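You operate a simulated robot arm through the tools that you are given. There is no shell and no other tool. Be economical: measure what you need, move in short steps, check, and stop when the job is done.

Carry out the task below with a simulated robot arm. There is one attempt and no reset: what you move stays moved.

TASK
Take the black ring from the top of the low rack and leave it on the fault card there.
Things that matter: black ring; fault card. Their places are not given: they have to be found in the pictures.

It is judged by the outcome, as a careful person would: the job done as asked, and still so three seconds after it is handed in. It fails if anything else is knocked over, pushed out of place, dropped, spilled or broken.

THE ROBOT
A 7-joint arm with a two-finger parallel gripper, fixed in place. Base frame: the origin is at the foot of the arm, x ahead of it, y to its left, z up. Lengths are in m, angles in rad, forces in N, time in s.
With the tool pointing down near the work surface it reaches from about 0.3 to 0.7 m from the base axis. Its first joint turns from -1.152 to 1.152 rad. Payload 1.57 kg.
Tool frame: the origin (TCP) lies between the finger pads and is the grasp point; the fingertips stand 0.03 m ahead of it; z points along the fingers, y is the line along which they close. The gripper opens to 0.11 m. The fingers are 0.024 m wide and 0.012 m thick; the gripper's body (0.048 by 0.112 m) begins 0.078 m behind the TCP.
Orientation is told as [roll, pitch, yaw] about the base's x, y, z axes, in that order, counted from this pose: with the fingers straight down and closing along the base's y, the tool's x points along the base's -x, its y along +y and its z along -z.

THE INTERFACE
- The arm moves only by the tool play_rows. Its argument "commands" is a list of rows, each an object (a shift or turn left out is 0, a gripper value left out holds the last) with "travel": the shift along the base's x, y, z in m, a list of three; "yaw": the turn about the base's z in rad; "fingers": the opening, from 0 (shut) to 1 (fully open). In form: [{"travel": [tx, ty, tz], "yaw": yaw, "fingers": fingers}, ...]. A call has 1 to 8 rows; each row shifts and turns the commanded pose from where the row before left it. A row lasts 0.2 s, in which the tool goes at most 0.05 m and 0.15 rad; a call with a longer step from one row to the next is refused whole, and so is a gripper value outside its range. A pose out of reach is approached as far as the arm can. The call stops where the force on the tool passes 40 N (or 10 N more than at its start, if that is more) or the arm is blocked; 0.2 s more then pass. The fingers move at their own pace (about 0.108 m/s each) and stop on an object; they squeeze with about 38 N. The grip force told is the motor's: it shows also when the fingers shut on nothing. Time passes only in rows, and 0.2 s behind the last, so rows that do not move let the fingers close. It gives the time, the measured TCP pose, the force on the tool (base axes), the opening and the grip force at its end, in the units of the frame above (readings bear some noise).
- Cameras (640 x 400 px; columns grow to the right, rows downward): "scene" is fixed at [0.1481, -0.3838, 1.3982]; the picture's right is [0.90, -0.43, 0.00], its down [-0.27, -0.55, -0.79] and it looks along [0.34, 0.71, -0.61] (base axes); focal length 339 px, centre (320, 200). "wrist" rides on the gripper at [-0.036, 0, -0.08] in the tool frame; the picture's right is [0.00, -1.00, 0.00], its down [0.97, 0.00, -0.24] and it looks along [0.24, 0.00, 0.97] (tool axes); focal length 218 px, centre (320, 200).
- capture(camera): a new picture of that camera. No time passes.
- point_at(camera, pixels): for up to 12 pixels [column, row] of the newest picture of that camera ("zoom" is the newest enlarged one), the place [x, y, z] in the base frame of the surface seen there, good to about 0.003 m. No time passes.
- zoom(camera, box): a new picture of the part [left, top, right, bottom] of that camera's present view, enlarged. No time passes.
- hand_in(): hands the job in; it is judged then, once.

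Work in short steps. Measure before you move; look again where a grasp or a placing could have gone wrong, and mend it. You have 60 turns and 22 pictures in all, the two below and enlarged ones among them. Open the gripper and draw the arm clear of the work before you hand the job in, unless the task says otherwise; then end with one line.

The tools are called as a command line: name --argument value ..., lists and objects as JSON in quotes. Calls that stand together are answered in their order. play_rows: Moves the arm, as the interface text tells. Its arguments: {"type":"object","properties":{"commands":{"type":"array","items":{"type":"object","properties":{"travel":{"type":"array","items":{"type":"number"}},"yaw":{"type":"number"},"fingers":{"type":"number"}}}}},"required":["commands"]} The other tools are called the same way: capture (camera) takes a picture; point_at (camera, pixels) gives the place of the surface under pixels of a picture; zoom (camera, box) takes an enlarged picture of a part of a camera's view; hand_in () hands the job in.

At the start:

```text
time: 0.0
tcp_pos: [0.3158, 0.1304, 1.0788]
orientation: [0.001, 0.001, 0.001]
force: [0.3, 0.1, 0.1]
opening: 0.11
grasp_force: 0.1
```

scene: 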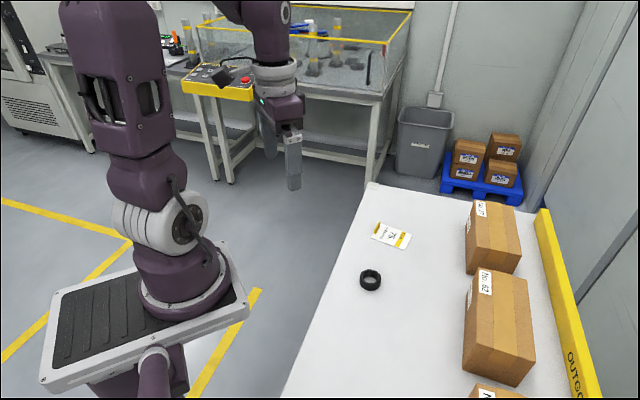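
wrist: 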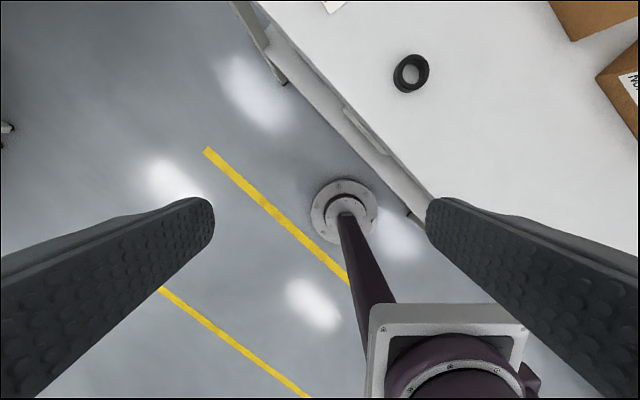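

The ring is at about (370,280) and the card at about (391,235) in the scene. I enlarge that part to measure both.

zoom --camera "scene" --box '[330, 205, 442, 305]'

point_at --camera "scene" --pixels '[[370, 271], [370, 291], [360, 281], [381, 280], [370, 278], [391, 235], [378, 223], [411, 235], [403, 249], [371, 236], [350, 300], [395, 290]]'

```text
4.00 times, centred on (386, 255) of scene
```

zoom: 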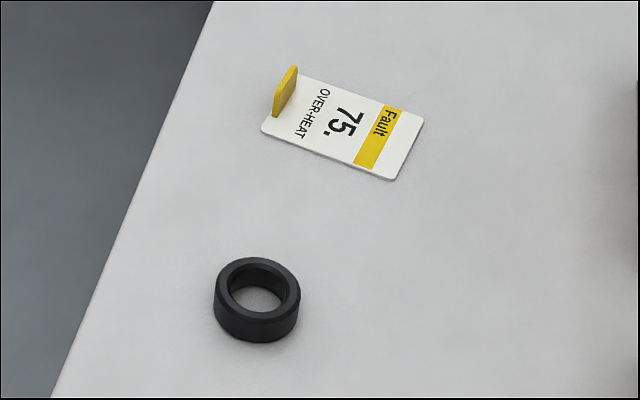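

```text
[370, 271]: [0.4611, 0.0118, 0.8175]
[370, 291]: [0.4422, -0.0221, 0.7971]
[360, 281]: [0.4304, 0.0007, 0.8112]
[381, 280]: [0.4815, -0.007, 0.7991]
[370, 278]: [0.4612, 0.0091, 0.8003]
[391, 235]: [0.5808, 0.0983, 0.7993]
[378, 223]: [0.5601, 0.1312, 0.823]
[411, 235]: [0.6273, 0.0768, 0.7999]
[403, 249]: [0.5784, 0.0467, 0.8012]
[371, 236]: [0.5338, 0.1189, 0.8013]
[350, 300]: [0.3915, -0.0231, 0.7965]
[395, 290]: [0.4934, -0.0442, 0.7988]
```

The card has an upright yellow tab on its near-left end. I measure the ring rim and the card corners in the enlargement.

point_at --camera "zoom" --pixels '[[257, 262], [219, 285], [296, 287], [257, 314], [257, 300], [264, 128], [390, 178], [421, 122], [305, 80], [282, 92], [295, 68], [345, 125]]'

```text
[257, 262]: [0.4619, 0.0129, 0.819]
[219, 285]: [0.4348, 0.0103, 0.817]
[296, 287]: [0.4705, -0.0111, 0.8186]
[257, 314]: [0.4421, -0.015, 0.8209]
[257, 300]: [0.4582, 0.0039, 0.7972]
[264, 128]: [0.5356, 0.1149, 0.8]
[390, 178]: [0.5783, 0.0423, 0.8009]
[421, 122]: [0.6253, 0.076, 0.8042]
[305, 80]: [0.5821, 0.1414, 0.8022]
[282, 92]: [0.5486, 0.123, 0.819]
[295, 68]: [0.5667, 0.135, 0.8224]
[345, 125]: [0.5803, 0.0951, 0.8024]
```

Ring centre is about (0.453, 0.000), top at z≈0.819. The card centre is about (0.580, 0.094), with its long axis along (0.53,-0.85). With yaw -1.01 the fingers close across the card, clear of the tab. I go above the ring and look.

play_rows --commands '[{"travel": [0.0172, -0.0163, -0.015], "yaw": -0.12625}, {"travel": [0.0172, -0.0163, -0.015], "yaw": -0.12625}, {"travel": [0.0172, -0.0163, -0.015], "yaw": -0.12625}, {"travel": [0.0172, -0.0163, -0.015], "yaw": -0.12625}, {"travel": [0.0172, -0.0163, -0.02], "yaw": -0.12625}, {"travel": [0.0172, -0.0163, -0.02], "yaw": -0.12625}, {"travel": [0.0172, -0.0163, -0.02], "yaw": -0.12625}, {"travel": [0.0172, -0.0163, -0.02], "yaw": -0.12625}]'

capture --camera "wrist"

```text
time: 1.8
tcp_pos: [0.4538, 0.0011, 0.9386]
orientation: [0.0, 0.0, -1.011]
force: [0.3, -0.9, 0.1]
opening: 0.1101
grasp_force: 0.0
```

```text
18 pictures are left
```

wrist: 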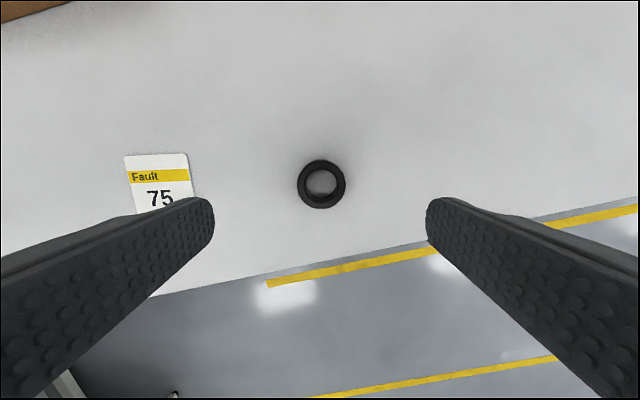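

The ring sits at (321,184), centred between the fingers. I check its place from the wrist, and the card's edges.

point_at --camera "wrist" --pixels '[[321, 161], [321, 207], [299, 184], [344, 184], [321, 184], [125, 158], [187, 155], [131, 203], [192, 190]]'

```text
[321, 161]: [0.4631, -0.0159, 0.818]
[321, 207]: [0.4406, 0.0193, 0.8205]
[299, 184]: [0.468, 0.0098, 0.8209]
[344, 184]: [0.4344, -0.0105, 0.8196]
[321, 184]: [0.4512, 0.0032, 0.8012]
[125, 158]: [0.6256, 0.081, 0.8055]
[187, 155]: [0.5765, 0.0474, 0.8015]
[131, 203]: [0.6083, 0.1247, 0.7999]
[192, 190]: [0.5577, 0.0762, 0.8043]
```

Ring centre is (0.452, 0.001). I go down to TCP z≈0.833, which puts the fingertips just above the surface.

play_rows --commands '[{"travel": [-0.001, 0, -0.03], "fingers": 0.8}, {"travel": [0, 0, -0.03]}, {"travel": [0, 0, -0.025]}, {"travel": [0, 0, -0.015]}, {"travel": [0, 0, -0.005]}, {}]'

```text
time: 3.2
tcp_pos: [0.4536, 0.002, 0.8336]
orientation: [0.0, 0.001, -1.01]
force: [0.0, -0.1, 0.5]
opening: 0.0879
grasp_force: 0.1
```

The arm is in position at z 0.8336 with no contact. I close on the ring.

play_rows --commands '[{"fingers": 0}, {"fingers": 0}, {"fingers": 0}, {"fingers": 0}]'

```text
time: 4.2
tcp_pos: [0.4539, 0.0005, 0.8329]
orientation: [0.0, 0.0, -1.008]
force: [-0.3, -0.3, 0.0]
opening: 0.043
grasp_force: 37.8
```

The ring is held, at an opening of 0.043. I lift it and carry it over the card to about (0.581, 0.092).

play_rows --commands '[{"travel": [0, 0, 0.02]}, {"travel": [0, 0, 0.03]}, {"travel": [0, 0, 0.02]}, {"travel": [0.0318, 0.0228, 0]}, {"travel": [0.0318, 0.0228, 0]}, {"travel": [0.0318, 0.0228, 0]}, {"travel": [0.0318, 0.0228, 0]}, {}]'

capture --camera "wrist"

zoom --camera "scene" --box '[330, 185, 442, 285]'

```text
time: 6.0
tcp_pos: [0.5796, 0.0921, 0.904]
orientation: [-0.001, 0.001, -1.009]
force: [0.3, -0.1, 0.3]
opening: 0.0
grasp_force: 21.3
```

```text
17 pictures are left
```

wrist: 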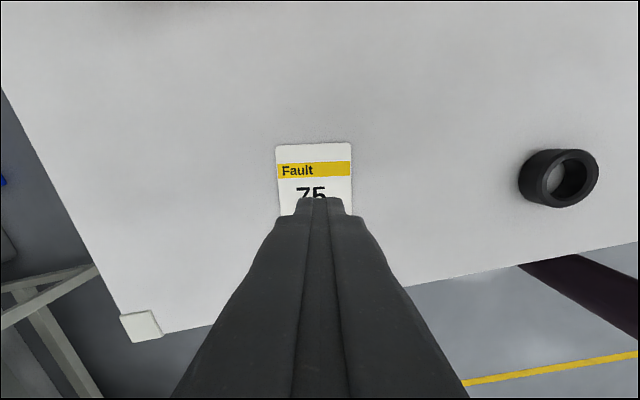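

```text
4.00 times, centred on (386, 235) of scene
```

zoom: 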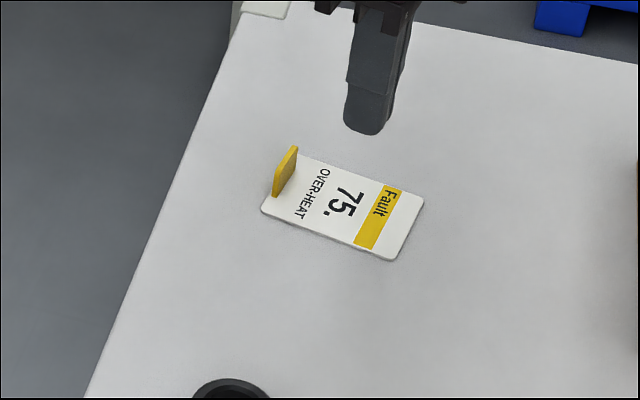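

The fingers are fully shut and the ring is still on the rack at wrist (560,178), so it slipped out of the grip. I find it and see how it lies.

zoom --camera "scene" --box '[342, 255, 398, 305]'

point_at --camera "wrist" --pixels '[[541, 183], [597, 172], [570, 152], [562, 205], [521, 175], [565, 178]]'

```text
8.00 times, centred on (370, 280) of scene
```

zoom: 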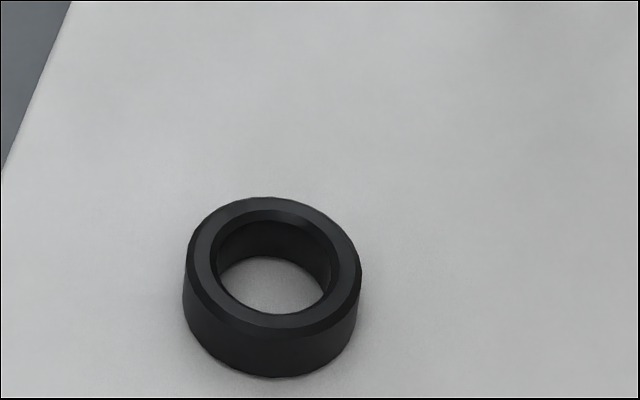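

```text
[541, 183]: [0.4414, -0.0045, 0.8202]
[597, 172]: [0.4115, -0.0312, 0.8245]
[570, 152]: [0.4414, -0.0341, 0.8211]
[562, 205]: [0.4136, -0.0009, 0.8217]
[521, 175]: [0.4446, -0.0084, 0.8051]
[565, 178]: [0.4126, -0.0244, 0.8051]
```

The ring lies flat at about (0.427, -0.018), roughly 3 cm from where I gripped it. I go back above it with the gripper open. This time I'll grip lower and lift slowly, watching the opening.

play_rows --commands '[{"travel": [-0.0305, -0.022, 0], "fingers": 0.8}, {"travel": [-0.0305, -0.022, 0.01]}, {"travel": [-0.0305, -0.022, 0.01]}, {"travel": [-0.0305, -0.022, 0]}, {"travel": [-0.0306, -0.022, 0]}, {}]'

capture --camera "wrist"

point_at --camera "wrist" --pixels '[[321, 158], [321, 210], [297, 182], [346, 182]]'

```text
time: 7.4
tcp_pos: [0.4262, -0.0192, 0.923]
orientation: [0.002, -0.002, -1.009]
force: [0.2, 0.5, 1.2]
opening: 0.0881
grasp_force: 0.1
```

```text
14 pictures are left
```

wrist: 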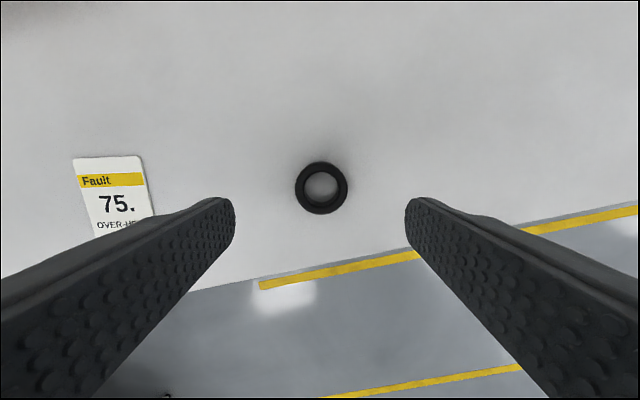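

```text
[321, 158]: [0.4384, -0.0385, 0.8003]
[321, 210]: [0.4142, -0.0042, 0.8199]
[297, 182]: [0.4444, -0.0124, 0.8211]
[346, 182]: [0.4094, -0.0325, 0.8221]
```

The ring is centred between the fingers, at about (0.4265, -0.0215). I go down to z≈0.8305 and close.

play_rows --commands '[{"travel": [0, -0.002, -0.03]}, {"travel": [0, 0, -0.03]}, {"travel": [0, 0, -0.022]}, {"travel": [0, 0, -0.0105]}, {}, {"fingers": 0}, {"fingers": 0}, {"fingers": 0}]'

play_rows --commands '[{"fingers": 0}, {"travel": [0, 0, 0.003]}, {"travel": [0, 0, 0.004]}]'

capture --camera "wrist"

```text
time: 9.2
tcp_pos: [0.4267, -0.0196, 0.8299]
orientation: [-0.001, 0.0, -1.008]
force: [0.1, 0.0, -1.2]
opening: 0.043
grasp_force: 37.4
```

```text
time: 10.0
tcp_pos: [0.4262, -0.0202, 0.8375]
orientation: [0.001, 0.0, -1.009]
force: [-0.1, -0.5, -0.4]
opening: 0.043
grasp_force: 38.1
```

```text
13 pictures are left
```

wrist: 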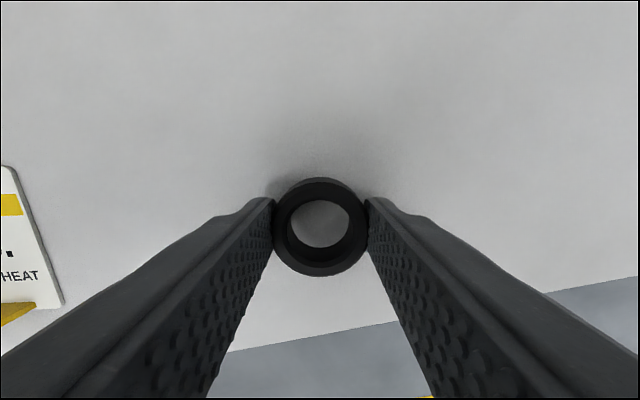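

The ring is still gripped at an opening of 0.043. I check whether it actually rose or the pads are sliding up it.

point_at --camera "wrist" --pixels '[[320, 255], [320, 186], [290, 200], [352, 200], [280, 230], [360, 230]]'

zoom --camera "scene" --box '[324, 260, 404, 310]'

```text
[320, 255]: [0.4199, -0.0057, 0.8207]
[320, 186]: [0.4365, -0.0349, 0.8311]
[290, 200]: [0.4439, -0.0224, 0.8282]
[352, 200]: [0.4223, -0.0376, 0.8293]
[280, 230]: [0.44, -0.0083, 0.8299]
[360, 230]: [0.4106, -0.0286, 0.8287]
```

```text
8.00 times, centred on (364, 285) of scene
```

zoom: 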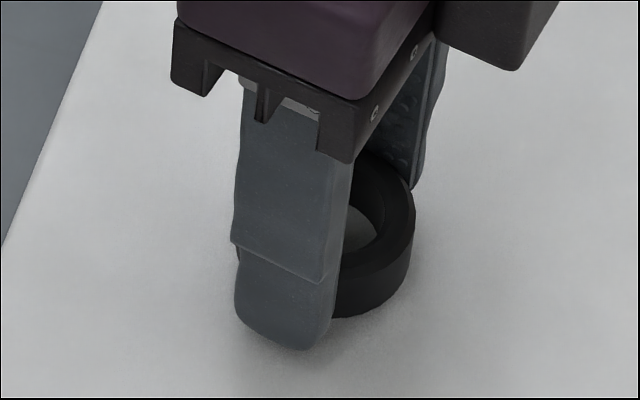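

The ring rose with the fingers (top now ≈0.829). I keep lifting gently and check the opening.

play_rows --commands '[{"travel": [0, 0, 0.004]}, {"travel": [0, 0, 0.006]}, {"travel": [0, 0, 0.006]}, {"travel": [0, 0, 0.004]}]'

capture --camera "wrist"

point_at --camera "wrist" --pixels '[[290, 200], [352, 200], [280, 230], [360, 230], [320, 270]]'

```text
time: 11.0
tcp_pos: [0.426, -0.0204, 0.8589]
orientation: [0.0, 0.0, -1.009]
force: [0.2, -0.4, -1.2]
opening: 0.0433
grasp_force: 37.9
```

```text
11 pictures are left
```

wrist: 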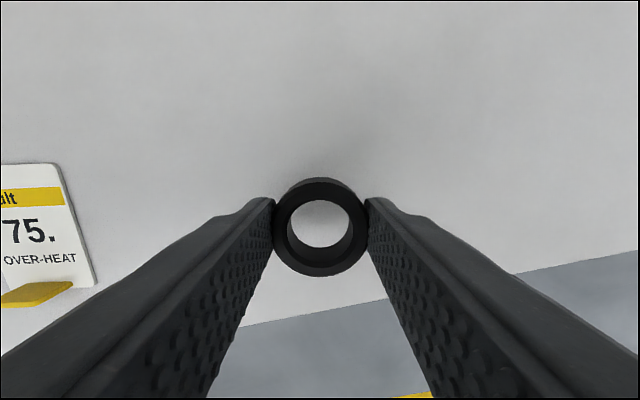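

```text
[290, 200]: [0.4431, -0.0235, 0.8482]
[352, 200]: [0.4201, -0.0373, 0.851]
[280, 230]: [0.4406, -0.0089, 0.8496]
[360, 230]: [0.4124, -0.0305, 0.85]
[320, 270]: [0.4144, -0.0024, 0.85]
```

The hold is steady: the ring sits in the same place in the picture and its top is at 0.850. The earlier loss was probably from quick moves, so I rise a little and go sideways with gentle ramps.

play_rows --commands '[{"travel": [0, 0, 0.004]}, {"travel": [0, 0, 0.004]}, {"travel": [0.0032, 0.0023, 0]}, {"travel": [0.0065, 0.0047, 0]}, {"travel": [0.0097, 0.007, 0]}, {"travel": [0.0097, 0.007, 0]}, {"travel": [0.0065, 0.0047, 0]}, {"travel": [0.0032, 0.0023, 0]}]'

```text
time: 12.8
tcp_pos: [0.4656, 0.0072, 0.8674]
orientation: [-0.001, 0.001, -1.012]
force: [-0.6, -1.0, -0.3]
opening: 0.0429
grasp_force: 37.8
```

Still held at 0.043. I continue the same way.

play_rows --commands '[{"travel": [0.0032, 0.0023, 0]}, {"travel": [0.0065, 0.0047, 0]}, {"travel": [0.0097, 0.007, 0]}, {"travel": [0.0097, 0.007, 0]}, {"travel": [0.0097, 0.007, 0]}, {"travel": [0.0097, 0.007, 0]}, {"travel": [0.0065, 0.0047, 0]}, {"travel": [0.0032, 0.0023, 0]}]'

capture --camera "wrist"

```text
time: 14.6
tcp_pos: [0.5239, 0.0502, 0.8661]
orientation: [0.0, 0.0, -1.008]
force: [0.5, 0.5, -0.9]
opening: 0.0429
grasp_force: 38.6
```

```text
10 pictures are left
```

wrist: 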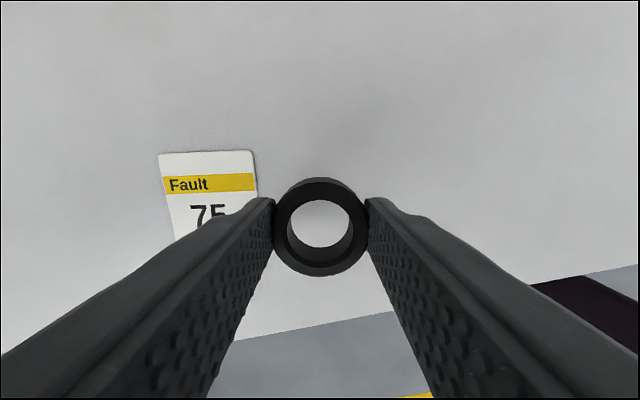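

The ring is unchanged in the grip, with the card ahead at (210,200). The last leg is (0.057, 0.042).

play_rows --commands '[{"travel": [0.0032, 0.0023, 0]}, {"travel": [0.0064, 0.0047, 0]}, {"travel": [0.0094, 0.007, 0]}, {"travel": [0.0094, 0.007, 0]}, {"travel": [0.0094, 0.007, 0]}, {"travel": [0.0094, 0.007, 0]}, {"travel": [0.0064, 0.0047, 0]}, {"travel": [0.0032, 0.0023, 0]}]'

capture --camera "wrist"

zoom --camera "scene" --box '[330, 185, 442, 255]'

```text
time: 16.4
tcp_pos: [0.5824, 0.0907, 0.8664]
orientation: [0.0, 0.0, -1.009]
force: [0.3, -0.2, -0.4]
opening: 0.0428
grasp_force: 37.7
```

```text
9 pictures are left
```

wrist: 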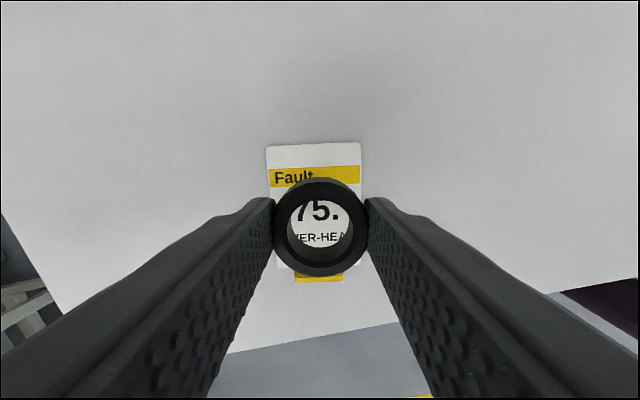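

```text
5.71 times, centred on (386, 220) of scene
```

zoom: 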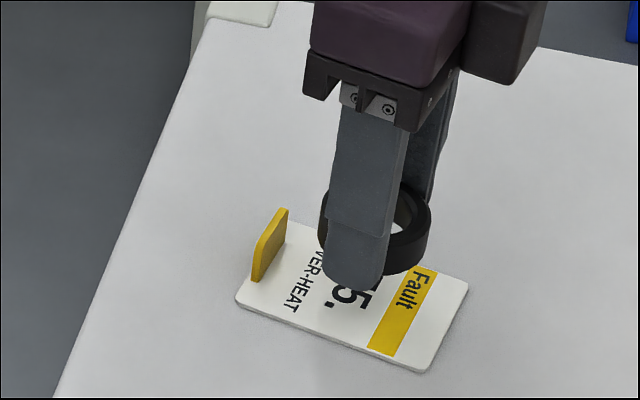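

The ring is centred on the card, clear of the tab. Contact is expected at TCP z≈0.833, so I lower gently to about 0.835.

play_rows --commands '[{"travel": [0, 0, -0.003]}, {"travel": [0, 0, -0.006]}, {"travel": [0, 0, -0.007]}, {"travel": [0, 0, -0.007]}, {"travel": [0, 0, -0.005]}, {"travel": [0, 0, -0.003]}, {}]'

play_rows --commands '[{"travel": [0, 0, -0.001]}, {}]'

```text
time: 18.0
tcp_pos: [0.581, 0.091, 0.8357]
orientation: [0.0, 0.0, -1.008]
force: [-0.2, -0.6, -0.7]
opening: 0.043
grasp_force: 38.0
```

```text
time: 18.6
tcp_pos: [0.5808, 0.0926, 0.8351]
orientation: [0.0, 0.0, -1.009]
force: [-0.7, 0.0, -0.4]
opening: 0.0433
grasp_force: 37.8
```

No contact yet, so I lower in 1 mm steps.

play_rows --commands '[{"travel": [0, 0, -0.001]}, {}]'

play_rows --commands '[{"travel": [0, 0, -0.001]}, {}]'

zoom --camera "scene" --box '[351, 210, 431, 260]'

```text
time: 19.2
tcp_pos: [0.5812, 0.0925, 0.8328]
orientation: [0.0, 0.001, -1.009]
force: [0.3, -0.6, 0.0]
opening: 0.043
grasp_force: 38.1
```

```text
time: 19.8
tcp_pos: [0.5812, 0.0916, 0.8331]
orientation: [0.0, 0.0, -1.009]
force: [-0.6, -0.6, -0.3]
opening: 0.0429
grasp_force: 37.9
```

```text
8.00 times, centred on (391, 235) of scene
```

zoom: 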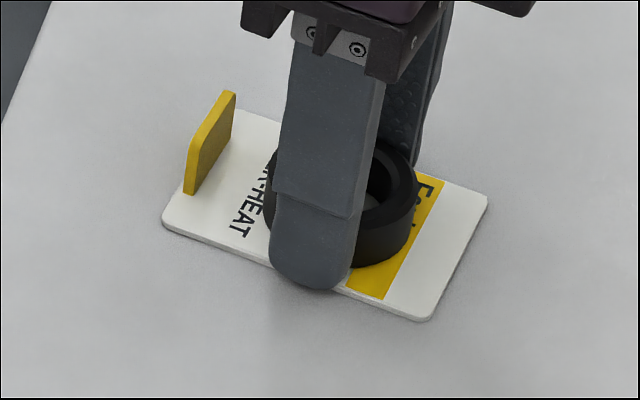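

The ring is within about 1 mm of the card. I take one more small step, open slightly, and check.

play_rows --commands '[{"travel": [0, 0, -0.001]}, {}]'

play_rows --commands '[{"fingers": 0.42}, {"fingers": 0.46}, {"fingers": 0.55}, {"fingers": 0.62}, {}]'

play_rows --commands '[{"travel": [0, 0, 0.01]}, {"travel": [0, 0, 0.02]}, {"travel": [0, 0, 0.04]}, {"travel": [0, 0, 0.04]}, {"travel": [-0.03, -0.02, 0.03]}, {"travel": [-0.04, -0.02, 0.0]}, {"travel": [-0.04, 0, 0.0]}, {}]'

zoom --camera "scene" --box '[351, 210, 431, 260]'

capture --camera "scene"

```text
time: 20.4
tcp_pos: [0.5814, 0.0919, 0.8324]
orientation: [-0.001, 0.0, -1.01]
force: [-2.4, -2.4, 8.6]
opening: 0.0431
grasp_force: 38.1
```

```text
time: 21.6
tcp_pos: [0.5794, 0.0926, 0.8315]
orientation: [0.001, 0.002, -1.008]
force: [-1.7, -0.4, 5.2]
opening: 0.0668
grasp_force: 0.0
```

```text
time: 23.4
tcp_pos: [0.4717, 0.0526, 0.9712]
orientation: [-0.001, -0.001, -1.008]
force: [1.0, 0.6, 0.0]
opening: 0.0683
grasp_force: 0.1
```

```text
8.00 times, centred on (391, 235) of scene
```

zoom: 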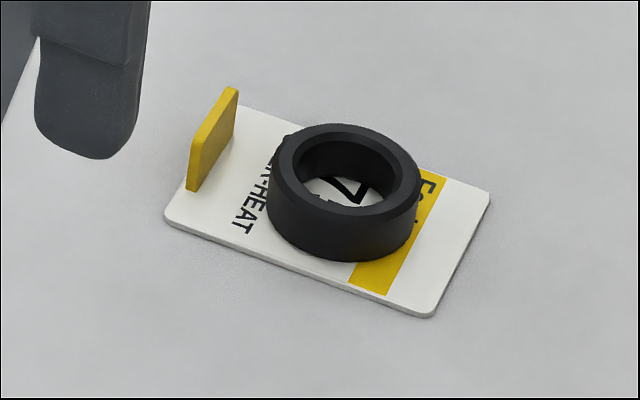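

```text
5 pictures are left
```

scene: 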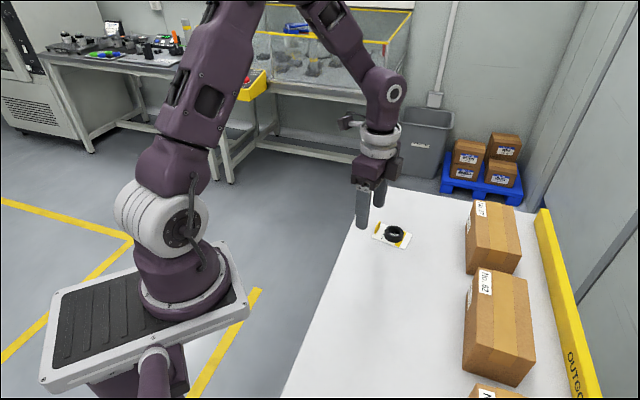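

The ring lies flat in the middle of the fault card, the card has hardly shifted (well under 1 mm by eye), and the arm is clear. I hand it in.

hand_in

```text
The job is handed in.
```

The black ring is lying flat in the middle of the fault card, and the boxes stayed where they were; on my first try the ring slipped from the gripper and moved about 3 cm on the rack top before I picked it up again.
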